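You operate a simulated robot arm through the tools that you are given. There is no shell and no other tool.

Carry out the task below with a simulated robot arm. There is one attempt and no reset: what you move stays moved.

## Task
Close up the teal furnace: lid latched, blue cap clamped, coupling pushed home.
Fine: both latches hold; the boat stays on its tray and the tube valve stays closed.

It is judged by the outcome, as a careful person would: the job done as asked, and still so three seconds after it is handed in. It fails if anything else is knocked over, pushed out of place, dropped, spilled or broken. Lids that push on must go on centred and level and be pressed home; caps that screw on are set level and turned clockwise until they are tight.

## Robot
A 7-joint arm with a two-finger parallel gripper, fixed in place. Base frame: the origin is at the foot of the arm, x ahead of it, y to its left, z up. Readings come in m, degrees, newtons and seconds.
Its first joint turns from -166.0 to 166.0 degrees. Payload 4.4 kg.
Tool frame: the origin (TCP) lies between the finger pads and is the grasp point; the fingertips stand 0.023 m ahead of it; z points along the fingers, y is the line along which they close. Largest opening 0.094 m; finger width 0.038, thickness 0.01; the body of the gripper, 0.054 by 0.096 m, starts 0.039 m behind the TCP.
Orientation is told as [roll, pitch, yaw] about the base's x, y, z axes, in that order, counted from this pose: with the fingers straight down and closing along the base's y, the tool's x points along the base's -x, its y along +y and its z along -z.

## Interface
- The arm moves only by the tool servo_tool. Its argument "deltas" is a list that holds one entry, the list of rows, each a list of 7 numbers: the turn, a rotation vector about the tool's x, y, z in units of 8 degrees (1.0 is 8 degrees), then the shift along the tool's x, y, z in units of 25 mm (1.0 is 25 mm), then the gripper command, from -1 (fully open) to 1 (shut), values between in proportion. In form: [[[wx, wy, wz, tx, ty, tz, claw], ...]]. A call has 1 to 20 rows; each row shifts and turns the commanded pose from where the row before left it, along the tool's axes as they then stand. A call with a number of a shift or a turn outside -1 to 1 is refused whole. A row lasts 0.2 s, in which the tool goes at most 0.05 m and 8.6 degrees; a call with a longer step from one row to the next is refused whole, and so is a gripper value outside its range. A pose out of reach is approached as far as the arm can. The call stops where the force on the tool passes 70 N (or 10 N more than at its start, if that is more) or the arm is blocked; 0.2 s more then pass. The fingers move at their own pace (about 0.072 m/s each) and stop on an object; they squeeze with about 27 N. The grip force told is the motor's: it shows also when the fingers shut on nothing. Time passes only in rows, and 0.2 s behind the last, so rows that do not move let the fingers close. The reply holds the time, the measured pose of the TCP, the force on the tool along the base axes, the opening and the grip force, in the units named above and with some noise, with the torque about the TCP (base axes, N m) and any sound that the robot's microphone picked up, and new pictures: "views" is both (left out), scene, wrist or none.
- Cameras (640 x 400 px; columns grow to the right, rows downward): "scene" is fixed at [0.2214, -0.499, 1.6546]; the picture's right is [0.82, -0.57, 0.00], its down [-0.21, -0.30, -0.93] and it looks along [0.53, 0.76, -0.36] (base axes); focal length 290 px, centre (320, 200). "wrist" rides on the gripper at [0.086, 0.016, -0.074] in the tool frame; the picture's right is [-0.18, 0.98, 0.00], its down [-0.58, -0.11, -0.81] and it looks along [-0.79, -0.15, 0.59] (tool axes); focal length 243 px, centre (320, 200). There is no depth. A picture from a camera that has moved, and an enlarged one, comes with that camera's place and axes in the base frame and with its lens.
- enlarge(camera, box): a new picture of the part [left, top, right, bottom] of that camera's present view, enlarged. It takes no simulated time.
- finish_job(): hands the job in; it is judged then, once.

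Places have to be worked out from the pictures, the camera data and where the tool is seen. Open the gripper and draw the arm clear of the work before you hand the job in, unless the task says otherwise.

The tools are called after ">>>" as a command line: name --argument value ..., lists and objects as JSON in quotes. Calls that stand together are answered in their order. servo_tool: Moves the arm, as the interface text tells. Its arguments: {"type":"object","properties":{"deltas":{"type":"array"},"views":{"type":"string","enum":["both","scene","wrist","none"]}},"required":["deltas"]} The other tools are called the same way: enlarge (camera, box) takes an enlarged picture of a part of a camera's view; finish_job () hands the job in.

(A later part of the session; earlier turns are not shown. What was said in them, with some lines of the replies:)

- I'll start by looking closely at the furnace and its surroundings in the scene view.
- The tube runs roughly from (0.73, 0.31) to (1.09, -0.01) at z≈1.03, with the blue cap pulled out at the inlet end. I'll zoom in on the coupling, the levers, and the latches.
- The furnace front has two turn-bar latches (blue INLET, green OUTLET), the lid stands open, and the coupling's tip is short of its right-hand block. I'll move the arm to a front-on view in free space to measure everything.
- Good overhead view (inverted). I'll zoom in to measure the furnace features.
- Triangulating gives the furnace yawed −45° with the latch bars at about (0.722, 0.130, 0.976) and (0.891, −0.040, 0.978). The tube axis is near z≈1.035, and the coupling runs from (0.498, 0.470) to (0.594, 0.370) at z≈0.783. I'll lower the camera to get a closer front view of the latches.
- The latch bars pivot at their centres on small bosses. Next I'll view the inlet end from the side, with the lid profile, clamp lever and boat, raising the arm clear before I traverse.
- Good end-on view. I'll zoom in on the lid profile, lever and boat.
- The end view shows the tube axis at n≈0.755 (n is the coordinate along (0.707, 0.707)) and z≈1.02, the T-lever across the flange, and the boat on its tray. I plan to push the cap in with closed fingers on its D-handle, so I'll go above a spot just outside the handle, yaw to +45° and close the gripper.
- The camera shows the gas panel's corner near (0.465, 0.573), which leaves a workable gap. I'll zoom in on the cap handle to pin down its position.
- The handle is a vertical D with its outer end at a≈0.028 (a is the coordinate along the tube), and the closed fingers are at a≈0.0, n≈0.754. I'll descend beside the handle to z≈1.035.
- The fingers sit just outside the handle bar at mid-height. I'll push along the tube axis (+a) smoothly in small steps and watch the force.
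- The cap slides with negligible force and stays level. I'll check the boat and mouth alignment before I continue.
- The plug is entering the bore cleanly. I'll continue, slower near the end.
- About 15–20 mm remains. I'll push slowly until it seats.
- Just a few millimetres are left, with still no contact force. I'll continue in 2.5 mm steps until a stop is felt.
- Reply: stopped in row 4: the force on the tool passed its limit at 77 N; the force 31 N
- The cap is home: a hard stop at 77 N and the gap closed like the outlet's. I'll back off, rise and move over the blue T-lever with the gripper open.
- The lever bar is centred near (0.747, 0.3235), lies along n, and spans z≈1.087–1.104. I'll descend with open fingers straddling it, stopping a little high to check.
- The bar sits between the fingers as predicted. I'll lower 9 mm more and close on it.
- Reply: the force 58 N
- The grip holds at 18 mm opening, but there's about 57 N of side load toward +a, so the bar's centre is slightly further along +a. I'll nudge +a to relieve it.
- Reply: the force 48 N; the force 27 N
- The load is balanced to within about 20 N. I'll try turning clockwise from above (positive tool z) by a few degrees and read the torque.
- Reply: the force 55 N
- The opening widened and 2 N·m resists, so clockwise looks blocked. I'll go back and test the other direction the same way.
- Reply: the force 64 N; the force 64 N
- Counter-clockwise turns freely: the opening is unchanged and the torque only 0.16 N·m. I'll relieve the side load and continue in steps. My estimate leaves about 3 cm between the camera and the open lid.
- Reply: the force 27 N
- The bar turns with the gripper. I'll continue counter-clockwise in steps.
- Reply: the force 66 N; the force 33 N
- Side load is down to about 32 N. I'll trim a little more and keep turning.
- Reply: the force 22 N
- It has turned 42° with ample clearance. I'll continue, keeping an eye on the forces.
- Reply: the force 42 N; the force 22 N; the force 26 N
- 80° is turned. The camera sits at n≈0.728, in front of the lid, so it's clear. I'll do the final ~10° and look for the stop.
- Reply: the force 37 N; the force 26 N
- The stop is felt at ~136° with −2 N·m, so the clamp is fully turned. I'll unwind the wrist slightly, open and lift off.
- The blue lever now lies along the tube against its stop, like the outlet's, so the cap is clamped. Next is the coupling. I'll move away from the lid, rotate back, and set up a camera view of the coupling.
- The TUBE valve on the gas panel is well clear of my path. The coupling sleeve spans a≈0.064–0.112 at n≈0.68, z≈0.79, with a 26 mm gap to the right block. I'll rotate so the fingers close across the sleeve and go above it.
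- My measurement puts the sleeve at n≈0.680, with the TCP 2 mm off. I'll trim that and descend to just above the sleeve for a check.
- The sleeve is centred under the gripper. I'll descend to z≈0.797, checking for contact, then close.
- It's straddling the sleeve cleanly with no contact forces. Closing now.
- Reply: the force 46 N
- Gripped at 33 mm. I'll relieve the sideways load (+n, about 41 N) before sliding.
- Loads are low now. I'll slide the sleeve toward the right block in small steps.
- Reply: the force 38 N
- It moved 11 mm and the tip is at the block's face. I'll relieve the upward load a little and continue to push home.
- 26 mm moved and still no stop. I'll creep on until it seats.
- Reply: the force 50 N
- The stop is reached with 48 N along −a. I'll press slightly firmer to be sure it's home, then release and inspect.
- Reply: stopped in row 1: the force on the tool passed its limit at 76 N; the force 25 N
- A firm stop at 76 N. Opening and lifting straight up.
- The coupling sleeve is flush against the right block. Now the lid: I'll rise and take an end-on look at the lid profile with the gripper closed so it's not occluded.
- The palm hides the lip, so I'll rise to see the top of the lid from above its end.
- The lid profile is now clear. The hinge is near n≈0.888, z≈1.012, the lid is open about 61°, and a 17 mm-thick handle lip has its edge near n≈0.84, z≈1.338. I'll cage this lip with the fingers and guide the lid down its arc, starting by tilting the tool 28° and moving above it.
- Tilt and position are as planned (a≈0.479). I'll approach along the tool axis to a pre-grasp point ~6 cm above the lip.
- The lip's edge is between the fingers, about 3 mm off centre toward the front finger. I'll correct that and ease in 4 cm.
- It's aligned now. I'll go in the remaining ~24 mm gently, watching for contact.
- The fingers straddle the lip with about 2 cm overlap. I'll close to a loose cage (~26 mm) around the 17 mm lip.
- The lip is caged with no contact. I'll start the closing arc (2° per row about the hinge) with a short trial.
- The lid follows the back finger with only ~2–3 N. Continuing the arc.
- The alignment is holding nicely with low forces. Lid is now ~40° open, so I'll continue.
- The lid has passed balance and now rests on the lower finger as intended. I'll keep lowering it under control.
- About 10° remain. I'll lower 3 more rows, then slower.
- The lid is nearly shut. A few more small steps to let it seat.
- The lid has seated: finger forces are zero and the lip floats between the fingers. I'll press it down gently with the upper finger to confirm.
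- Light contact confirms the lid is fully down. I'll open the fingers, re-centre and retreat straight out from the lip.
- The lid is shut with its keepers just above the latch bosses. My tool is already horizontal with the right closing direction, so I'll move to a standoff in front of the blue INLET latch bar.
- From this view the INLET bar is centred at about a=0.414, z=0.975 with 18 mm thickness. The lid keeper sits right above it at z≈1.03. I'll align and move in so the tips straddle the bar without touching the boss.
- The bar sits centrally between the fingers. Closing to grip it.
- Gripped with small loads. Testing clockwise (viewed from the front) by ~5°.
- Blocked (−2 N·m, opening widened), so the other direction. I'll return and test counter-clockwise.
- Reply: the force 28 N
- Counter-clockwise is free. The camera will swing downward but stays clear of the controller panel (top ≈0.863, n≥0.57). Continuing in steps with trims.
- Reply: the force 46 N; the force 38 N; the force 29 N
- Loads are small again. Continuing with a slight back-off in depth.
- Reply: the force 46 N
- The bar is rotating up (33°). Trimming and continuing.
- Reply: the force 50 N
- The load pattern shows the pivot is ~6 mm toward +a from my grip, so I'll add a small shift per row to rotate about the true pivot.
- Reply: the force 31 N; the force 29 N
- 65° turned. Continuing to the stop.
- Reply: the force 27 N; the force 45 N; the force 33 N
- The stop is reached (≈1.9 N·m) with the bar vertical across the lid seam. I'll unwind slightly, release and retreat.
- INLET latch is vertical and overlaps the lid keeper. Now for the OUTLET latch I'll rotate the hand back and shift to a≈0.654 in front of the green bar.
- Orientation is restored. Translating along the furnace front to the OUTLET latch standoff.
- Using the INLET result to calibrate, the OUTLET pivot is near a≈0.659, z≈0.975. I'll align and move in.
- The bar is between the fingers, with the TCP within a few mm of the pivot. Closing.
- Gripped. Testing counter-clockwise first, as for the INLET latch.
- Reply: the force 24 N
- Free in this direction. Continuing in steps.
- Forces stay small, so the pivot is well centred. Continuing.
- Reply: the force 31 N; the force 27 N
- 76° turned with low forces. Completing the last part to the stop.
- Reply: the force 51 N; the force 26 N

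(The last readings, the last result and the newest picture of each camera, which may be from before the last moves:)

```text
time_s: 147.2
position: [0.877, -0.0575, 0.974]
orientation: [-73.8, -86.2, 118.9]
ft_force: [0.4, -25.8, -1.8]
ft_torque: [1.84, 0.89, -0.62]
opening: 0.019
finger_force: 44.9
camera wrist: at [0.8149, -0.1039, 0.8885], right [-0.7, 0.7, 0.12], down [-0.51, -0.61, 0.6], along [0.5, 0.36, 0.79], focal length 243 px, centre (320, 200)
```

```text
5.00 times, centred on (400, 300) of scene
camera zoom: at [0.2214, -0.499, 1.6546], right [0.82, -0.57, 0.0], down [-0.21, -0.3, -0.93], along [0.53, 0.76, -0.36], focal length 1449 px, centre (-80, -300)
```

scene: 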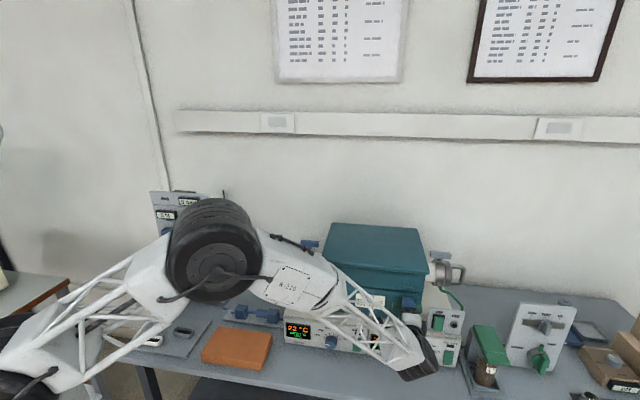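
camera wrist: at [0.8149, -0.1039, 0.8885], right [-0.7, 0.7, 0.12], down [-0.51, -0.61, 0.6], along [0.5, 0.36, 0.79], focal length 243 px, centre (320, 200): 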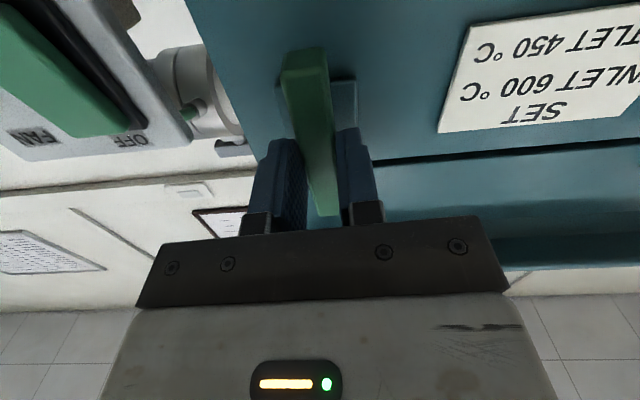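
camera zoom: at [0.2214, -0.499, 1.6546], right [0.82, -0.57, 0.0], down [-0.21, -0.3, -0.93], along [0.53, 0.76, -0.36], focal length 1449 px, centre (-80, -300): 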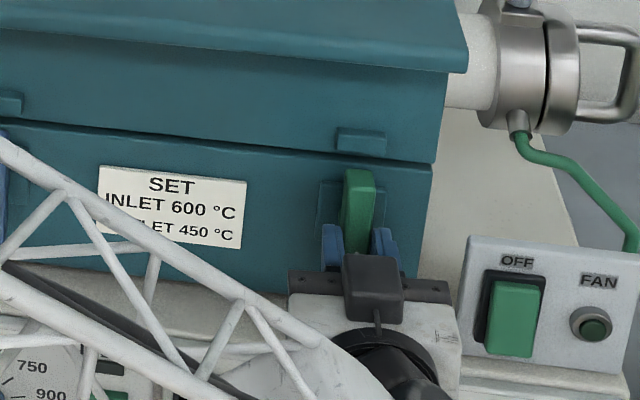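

Stop felt (≈1.9 N·m), green bar vertical. Unwind slightly, release and retreat.

>>> servo_tool --deltas '[[[0, 0, 0.35, 0, 0, 0, 1], [0, 0, 0, 0, 0, 0, 0.4], [0, 0, 0, 0, 0, 0, -0.2], [0, 0, 0, 0, 0, 0, -0.2], [0, 0, 0, 0, 0, -0.4, -0.2], [0, 0, 0, 0, 0, -0.8, -0.2], [0, 0, 0, 0, 0, -1, -0.2], [0, 0, 0, 0, 0, -1, -0.2], [0, 0, 0, 0, 0, -1, -0.2], [0, 0, 0, 0, 0, 0, -0.2]]]' --views "both"

>>> enlarge --camera "scene" --box '[290, 230, 470, 350]'

```text
time_s: 149.4
position: [0.8022, -0.1323, 0.9743]
orientation: [-35.9, -88.6, 80.9]
ft_force: [-0.2, -0.1, 0.4]
ft_torque: [0.0, 0.0, 0.0]
opening: 0.0567
finger_force: 0.1
camera wrist: at [0.7371, -0.1752, 0.8905], right [-0.7, 0.7, 0.17], down [-0.49, -0.63, 0.6], along [0.53, 0.33, 0.78], focal length 243 px, centre (320, 200)
```

scene: 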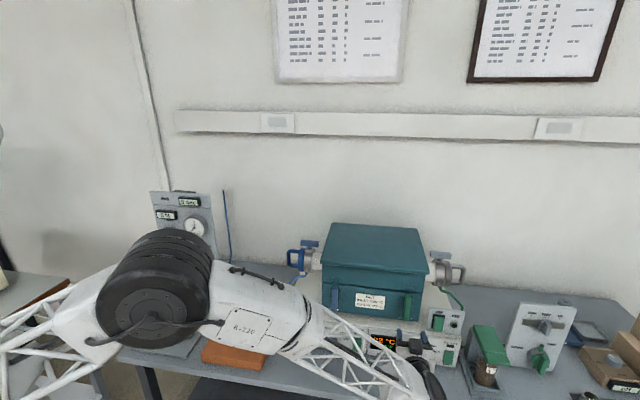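
wrist: 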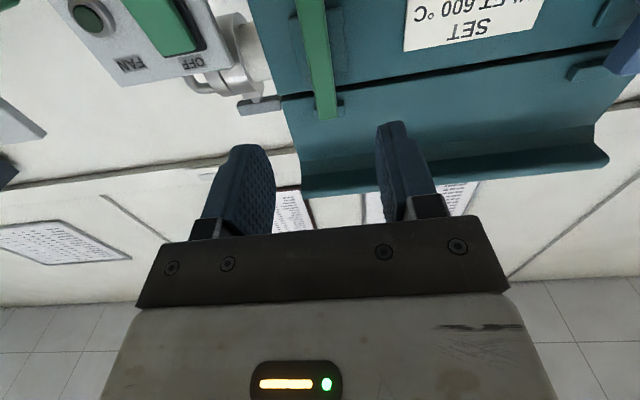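

```text
3.33 times, centred on (380, 290) of scene
camera zoom: at [0.2214, -0.499, 1.6546], right [0.82, -0.57, 0.0], down [-0.21, -0.3, -0.93], along [0.53, 0.76, -0.36], focal length 966 px, centre (120, -100)
```

zoom: 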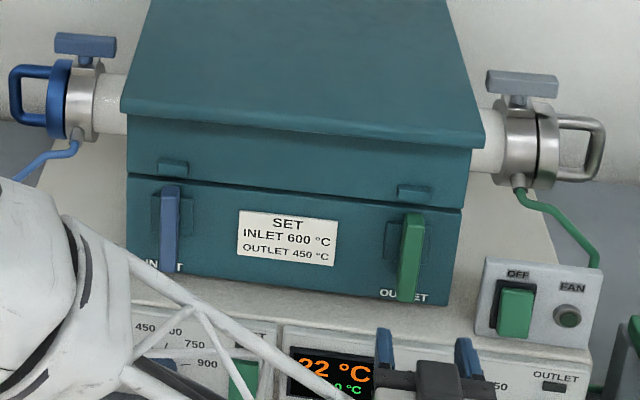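

Both latch bars stand vertical. I'll take a close look at how each bar overlaps its keeper and whether the lid seam is closed.

>>> enlarge --camera "wrist" --box '[240, 0, 440, 125]'

>>> enlarge --camera "scene" --box '[310, 260, 440, 330]'

```text
3.20 times, centred on (340, 62) of wrist
camera zoom: at [0.7371, -0.1752, 0.8905], right [-0.7, 0.7, 0.17], down [-0.49, -0.63, 0.6], along [0.53, 0.33, 0.78], focal length 776 px, centre (256, 640)
```

zoom: 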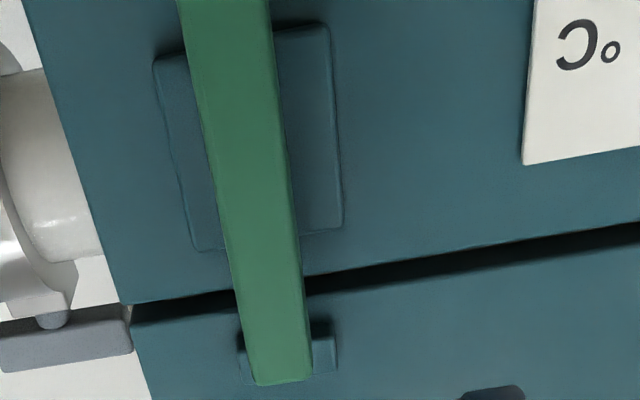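

```text
4.92 times, centred on (375, 295) of scene
camera zoom: at [0.2214, -0.499, 1.6546], right [0.82, -0.57, 0.0], down [-0.21, -0.3, -0.93], along [0.53, 0.76, -0.36], focal length 1427 px, centre (49, -268)
```

zoom: 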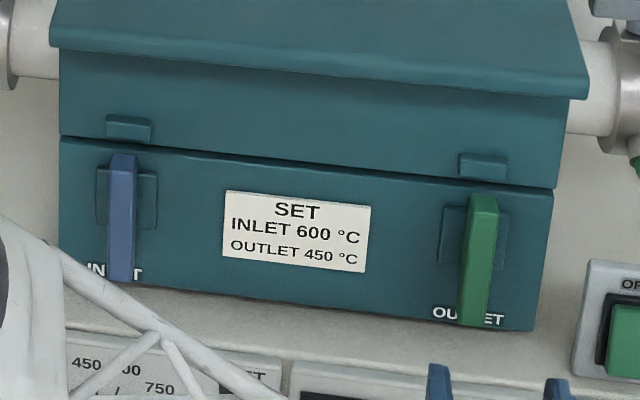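

Both bars overlap their keepers. I'll back the arm off, return the hand to upright, and then inspect the seam from the inlet end to be sure the lid is fully seated.

>>> servo_tool --deltas '[[[0, 0, 0, 0, 0, -1, 0], [0, 0, 0, 0, 0, -1, 0], [0, 0, 0, 0, 0, -1, 0], [0, 0, 1, 0, 0, 0, 0], [0, 0, 1, 0, 0, 0, 0], [0, 0, 1, 0, 0, 0, 0], [0, 0, 1, 0, 0, 0, 0], [0, 0, 1, 0, 0, 0, 0], [0, 0, 1, 0, 0, 0, 0], [0, 0, 1, 0, 0, 0, 0], [0, 0, 1, 0, 0, 0, 0], [0, 0, 1, 0, 0, 0, 0], [0, 0, 1, 0, 0, 0, 0], [0, 0, 1, 0, 0, 0, 0], [0, 0, 0.2, 0, 0, 0, 0], [0, 0, 0, 0, 0, 0, 0]]]' --views "none"

>>> servo_tool --deltas '[[[0, 0, 0, 0, 1, 0, 0], [0, 0, 0, 0, 1, 0, 0], [0, 0, 0, 0, 1, 0, 0], [0, 0, 0, 0, 1, 0, 0], [0, 0, 0, 0, 1, 0, 0], [0, 0, 0, 0, 1, 0, 0], [0, 0, 0, 0, 1, 0, 0], [0, 0, 0, 0, 1, 0, 0], [0, 0, 0, 0, 1, 0, 0], [0, 0, 0, 0, 1, 0, 0], [0, 0, 0, 0, 1, 0, 0], [0, 0, 0, 0, 1, 0, 0], [0, 0, 0, 0, 1, 0, 0], [0, 0, 0, 0, 1, 0, 0], [0, 0, 0, 0, 0, 0, 0]]]' --views "both"

```text
time_s: 152.8
position: [0.7489, -0.1836, 0.9769]
orientation: [88.9, -1.2, -44.9]
ft_force: [0.2, -0.2, -0.1]
ft_torque: [-0.01, 0.01, -0.01]
opening: 0.0472
finger_force: 0.1
```

```text
time_s: 156.0
position: [0.7485, -0.1752, 1.3263]
orientation: [88.9, -1.2, -45.0]
ft_force: [0.1, -0.5, 0.0]
ft_torque: [-0.02, 0.0, -0.03]
opening: 0.047
finger_force: 0.1
camera wrist: at [0.6347, -0.1664, 1.343], right [0.13, -0.1, 0.99], down [-0.16, -0.98, -0.08], along [0.98, -0.14, -0.14], focal length 243 px, centre (320, 200)
```

scene: 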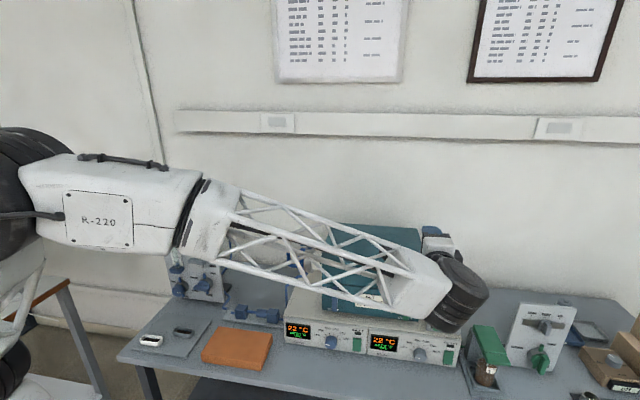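
wrist: 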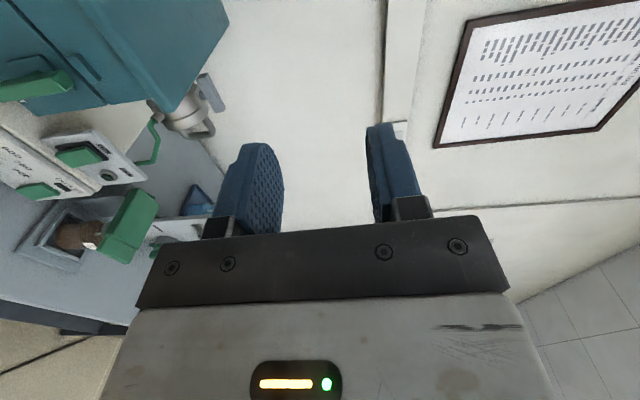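

Now rotating the hand upright and moving over to the inlet side.

>>> servo_tool --deltas '[[[1, 0, 0, 0, 0, 0, 0], [1, 0, 0, 0, 0, 0, 0], [1, 0, 0, 0, 0, 0, 0], [1, 0, 0, 0, 0, 0, 0], [1, 0, 0, 0, 0, 0, 0], [1, 0, 0, 0, 0, 0, 0], [1, 0, 0, 0, 0, 0, 0], [1, 0, 0, 0, 0, 0, 0], [1, 0, 0, 0, 0, 0, 0], [1, 0, 0, 0, 0, 0, 0], [1, 0, 0, 0, 0, 0, 0], [0.11, 0, 0, 0, 0, 0, 0], [0, 0, 0, 1, 0, 0, 1], [0, 0, 0, 1, 0, 0, 1], [0, 0, 0, 1, 0, 0, 1], [0, 0, 0, 1, 0, 0, 1], [0, 0, 0, 1, 0, 0, 1], [0, 0, 0, 1, 0, 0, 1], [0, 0, 0, 1, 0, 0, 1], [0, 0, 0, 1, 0, 0, 1]]]' --views "none"

>>> servo_tool --deltas '[[[0, 0, 0, 1, 0.8, 0, 1], [0, 0, 0, 1, 0.8, 0, 1], [0, 0, 0, 1, 0.8, 0, 1], [0, 0, 0, 1, 0.8, 0, 1], [0, 0, 0, 1, 0.8, 0, 1], [0, 0, 0, 1, 0.8, 0, 1], [0, 0, 0, 1, 0.8, 0, 1], [0, 0, 0, 1, 0.8, 0, 1], [0, 0, 0, 1, 0.8, 0, 1], [0, 0, 0, 1, 0.8, 0, 1], [0, 0, 0, 1, 0.8, 0, 1], [0, 0, 0, 1, 0.8, 0, 1], [0, 0, 0, 1, 0.8, 0, 1], [0, 0, 0, 1, 0.6, 0, 1], [0, 0, 0, 0, 0, 0, 1]]]' --views "both"

```text
time_s: 160.2
position: [0.6074, -0.0322, 1.3225]
orientation: [0.0, -1.2, -44.9]
ft_force: [0.2, 0.8, -0.9]
ft_torque: [-0.03, -0.01, -0.01]
opening: 0.0
finger_force: 26.8
```

```text
time_s: 163.4
position: [0.5537, 0.4098, 1.3138]
orientation: [0.1, -1.2, -44.9]
ft_force: [0.2, -0.2, 1.2]
ft_torque: [0.0, -0.04, -0.02]
opening: 0.0
finger_force: 26.7
camera wrist: at [0.5018, 0.4823, 1.3879], right [0.82, 0.57, 0.0], down [0.32, -0.48, 0.82], along [0.47, -0.67, -0.57], focal length 243 px, centre (320, 200)
```

scene: 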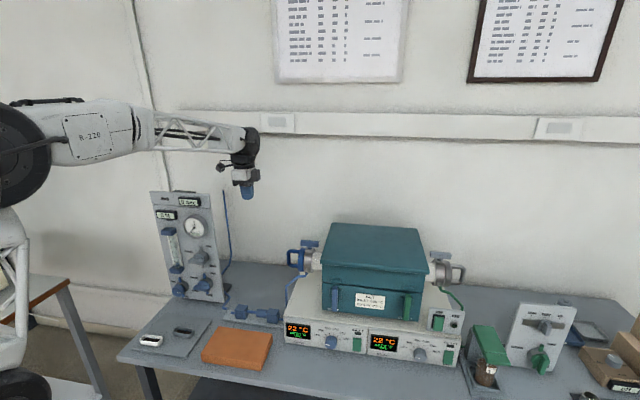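
wrist: 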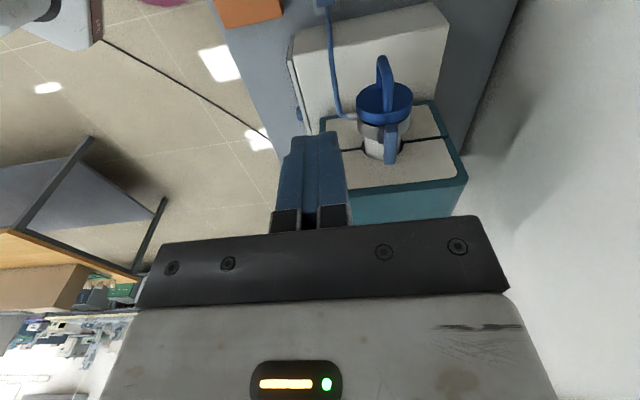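

>>> enlarge --camera "wrist" --box '[310, 80, 490, 230]'

>>> enlarge --camera "scene" --box '[270, 210, 480, 345]'

>>> enlarge --camera "scene" --box '[140, 180, 300, 345]'

```text
2.67 times, centred on (400, 155) of wrist
camera zoom: at [0.5018, 0.4823, 1.3879], right [0.82, 0.57, 0.0], down [0.32, -0.48, 0.82], along [0.47, -0.67, -0.57], focal length 647 px, centre (107, 320)
```

zoom: 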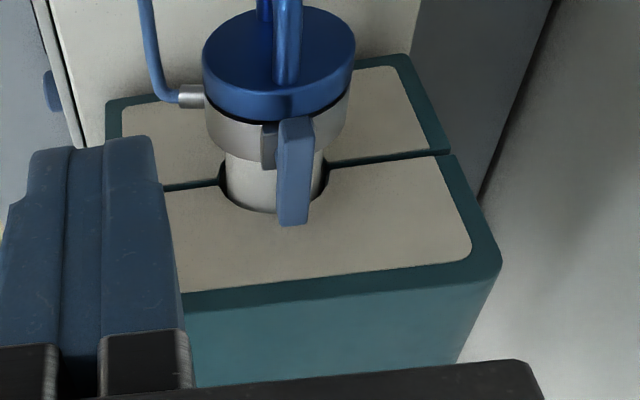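

```text
2.96 times, centred on (375, 278) of scene
camera zoom: at [0.2214, -0.499, 1.6546], right [0.82, -0.57, 0.0], down [-0.21, -0.3, -0.93], along [0.53, 0.76, -0.36], focal length 859 px, centre (157, -30)
```

zoom: 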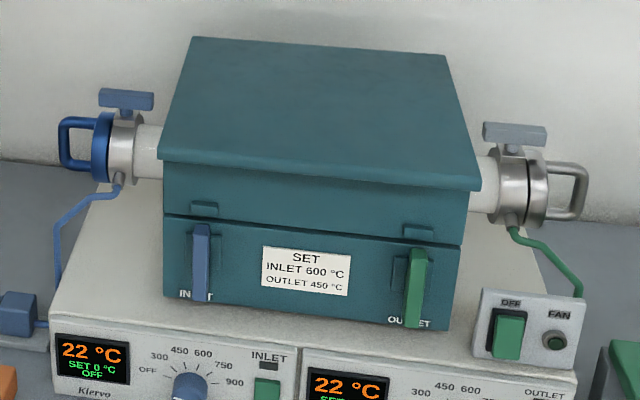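

```text
2.42 times, centred on (220, 262) of scene
camera zoom: at [0.2214, -0.499, 1.6546], right [0.82, -0.57, 0.0], down [-0.21, -0.3, -0.93], along [0.53, 0.76, -0.36], focal length 702 px, centre (562, 48)
```

zoom: 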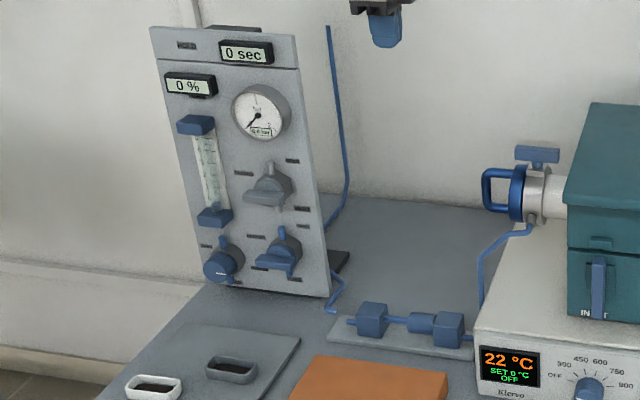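

The seam is a uniform hairline from front to back, so the lid is seated. The clamp lever is along the tube, the coupling is home, and the panel valves look unchanged. I'll open the gripper and draw the arm clear, up and back.

>>> servo_tool --deltas '[[[0, 0, 0, 0, 0, -1, -1], [0, 0, 0, 0, 0, -1, -1], [0, 0, 0, 0, 0, -1, -1], [0, 0, 0, 0, 0, -1, -1], [0, 0, 0, 0, 0, -1, -1], [0, 0, 0, 0, 0, -1, -1], [0, 0, 0, 0, -1, -1, -1], [0, 0, 0, 0, -1, -1, -1], [0, 0, 0, 0, -1, 0, -1], [0, 0, 0, 0, -1, 0, -1], [0, 0, 0, 0, -1, 0, -1], [0, 0, 0, 0, -1, 0, -1], [0, 0, 0, 0, -1, 0, -1], [0, 0, 0, 0, -1, 0, -1], [0, 0, 0, 0, 0, 0, -1], [0, 0, 0, 0, 0, 0, -1]]]' --views "both"

>>> enlarge --camera "scene" --box '[215, 210, 475, 345]'

>>> enlarge --camera "scene" --box '[215, 285, 305, 345]'

>>> enlarge --camera "scene" --box '[270, 225, 350, 285]'

```text
time_s: 166.8
position: [0.4105, 0.2702, 1.5148]
orientation: [0.0, -1.3, -44.9]
ft_force: [-0.4, 0.2, -0.1]
ft_torque: [-0.01, 0.01, -0.02]
opening: 0.094
finger_force: 0.2
camera wrist: at [0.3581, 0.343, 1.5887], right [0.82, 0.57, 0.0], down [0.32, -0.48, 0.82], along [0.47, -0.67, -0.57], focal length 243 px, centre (320, 200)
```

scene: 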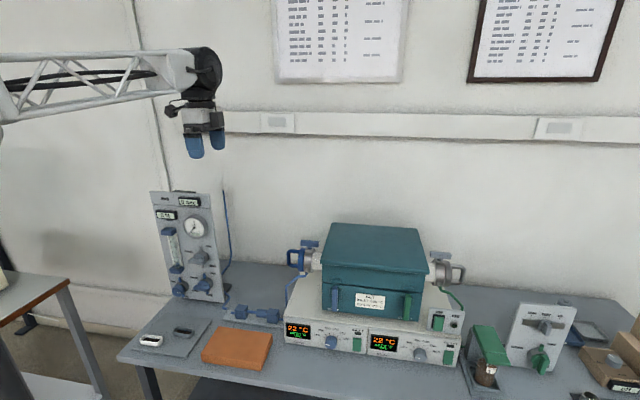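
wrist: 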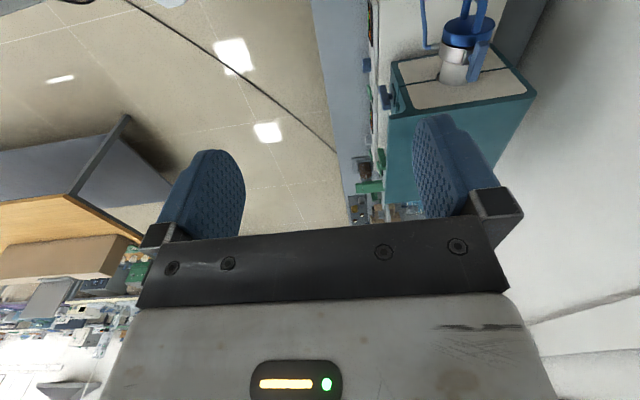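

```text
2.46 times, centred on (345, 278) of scene
camera zoom: at [0.2214, -0.499, 1.6546], right [0.82, -0.57, 0.0], down [-0.21, -0.3, -0.93], along [0.53, 0.76, -0.36], focal length 713 px, centre (258, 9)
```

zoom: 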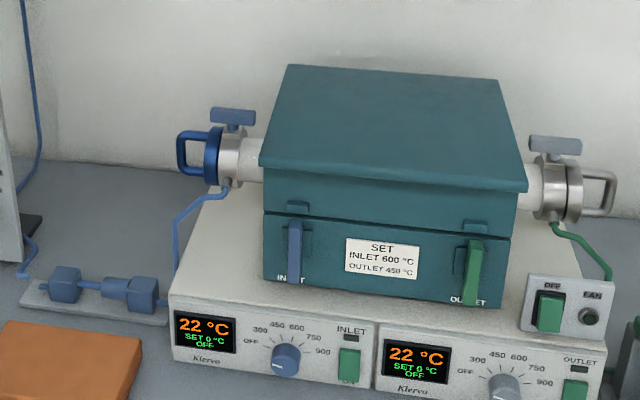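

```text
6.67 times, centred on (260, 315) of scene
camera zoom: at [0.2214, -0.499, 1.6546], right [0.82, -0.57, 0.0], down [-0.21, -0.3, -0.93], along [0.53, 0.76, -0.36], focal length 1932 px, centre (720, -567)
```

zoom: 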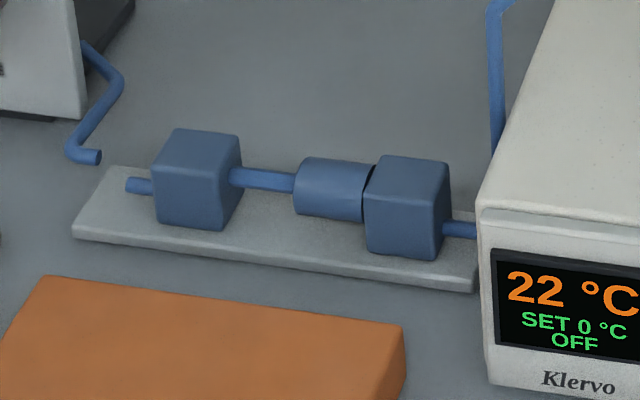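

```text
6.67 times, centred on (310, 255) of scene
camera zoom: at [0.2214, -0.499, 1.6546], right [0.82, -0.57, 0.0], down [-0.21, -0.3, -0.93], along [0.53, 0.76, -0.36], focal length 1932 px, centre (387, -167)
```

zoom: 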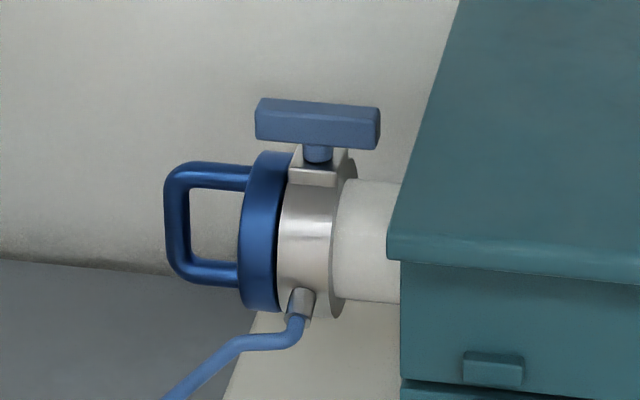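

The lid is shut with both latches vertical. The blue cap is home with its clamp along the tube, the coupling is flush, the arm is clear and the gripper is open. Handing the job in.

>>> finish_job

```text
The job is handed in.
```

The teal furnace is closed up and the job is handed in. I couldn't see the boat once it was inside the tube.

- **Blue cap:** pushed along the tube until it hit a hard stop, then clamped by turning the blue lever 90° to its stop. It now lies along the tube, like the outlet lever.
- **Coupling:** the sleeve is pushed up against the right block, ending at a firm stop at about 76 N.
- **Lid:** lowered under control and fully seated, with an even hairline seam seen from the inlet end. Both latch bars are turned upright to their stops and overlap the keepers on the lid. I did not tug on the lid to test them.
- **Boat:** it was on its tray as it entered the tube, and the cap slid in smoothly with almost no force until the stop.
- **Tube valve:** I never touched the gas panel, and its controls look the same as at the start.

Nothing looks moved or knocked over in the final pictures. The gripper is open and the arm is drawn back clear of the furnace.
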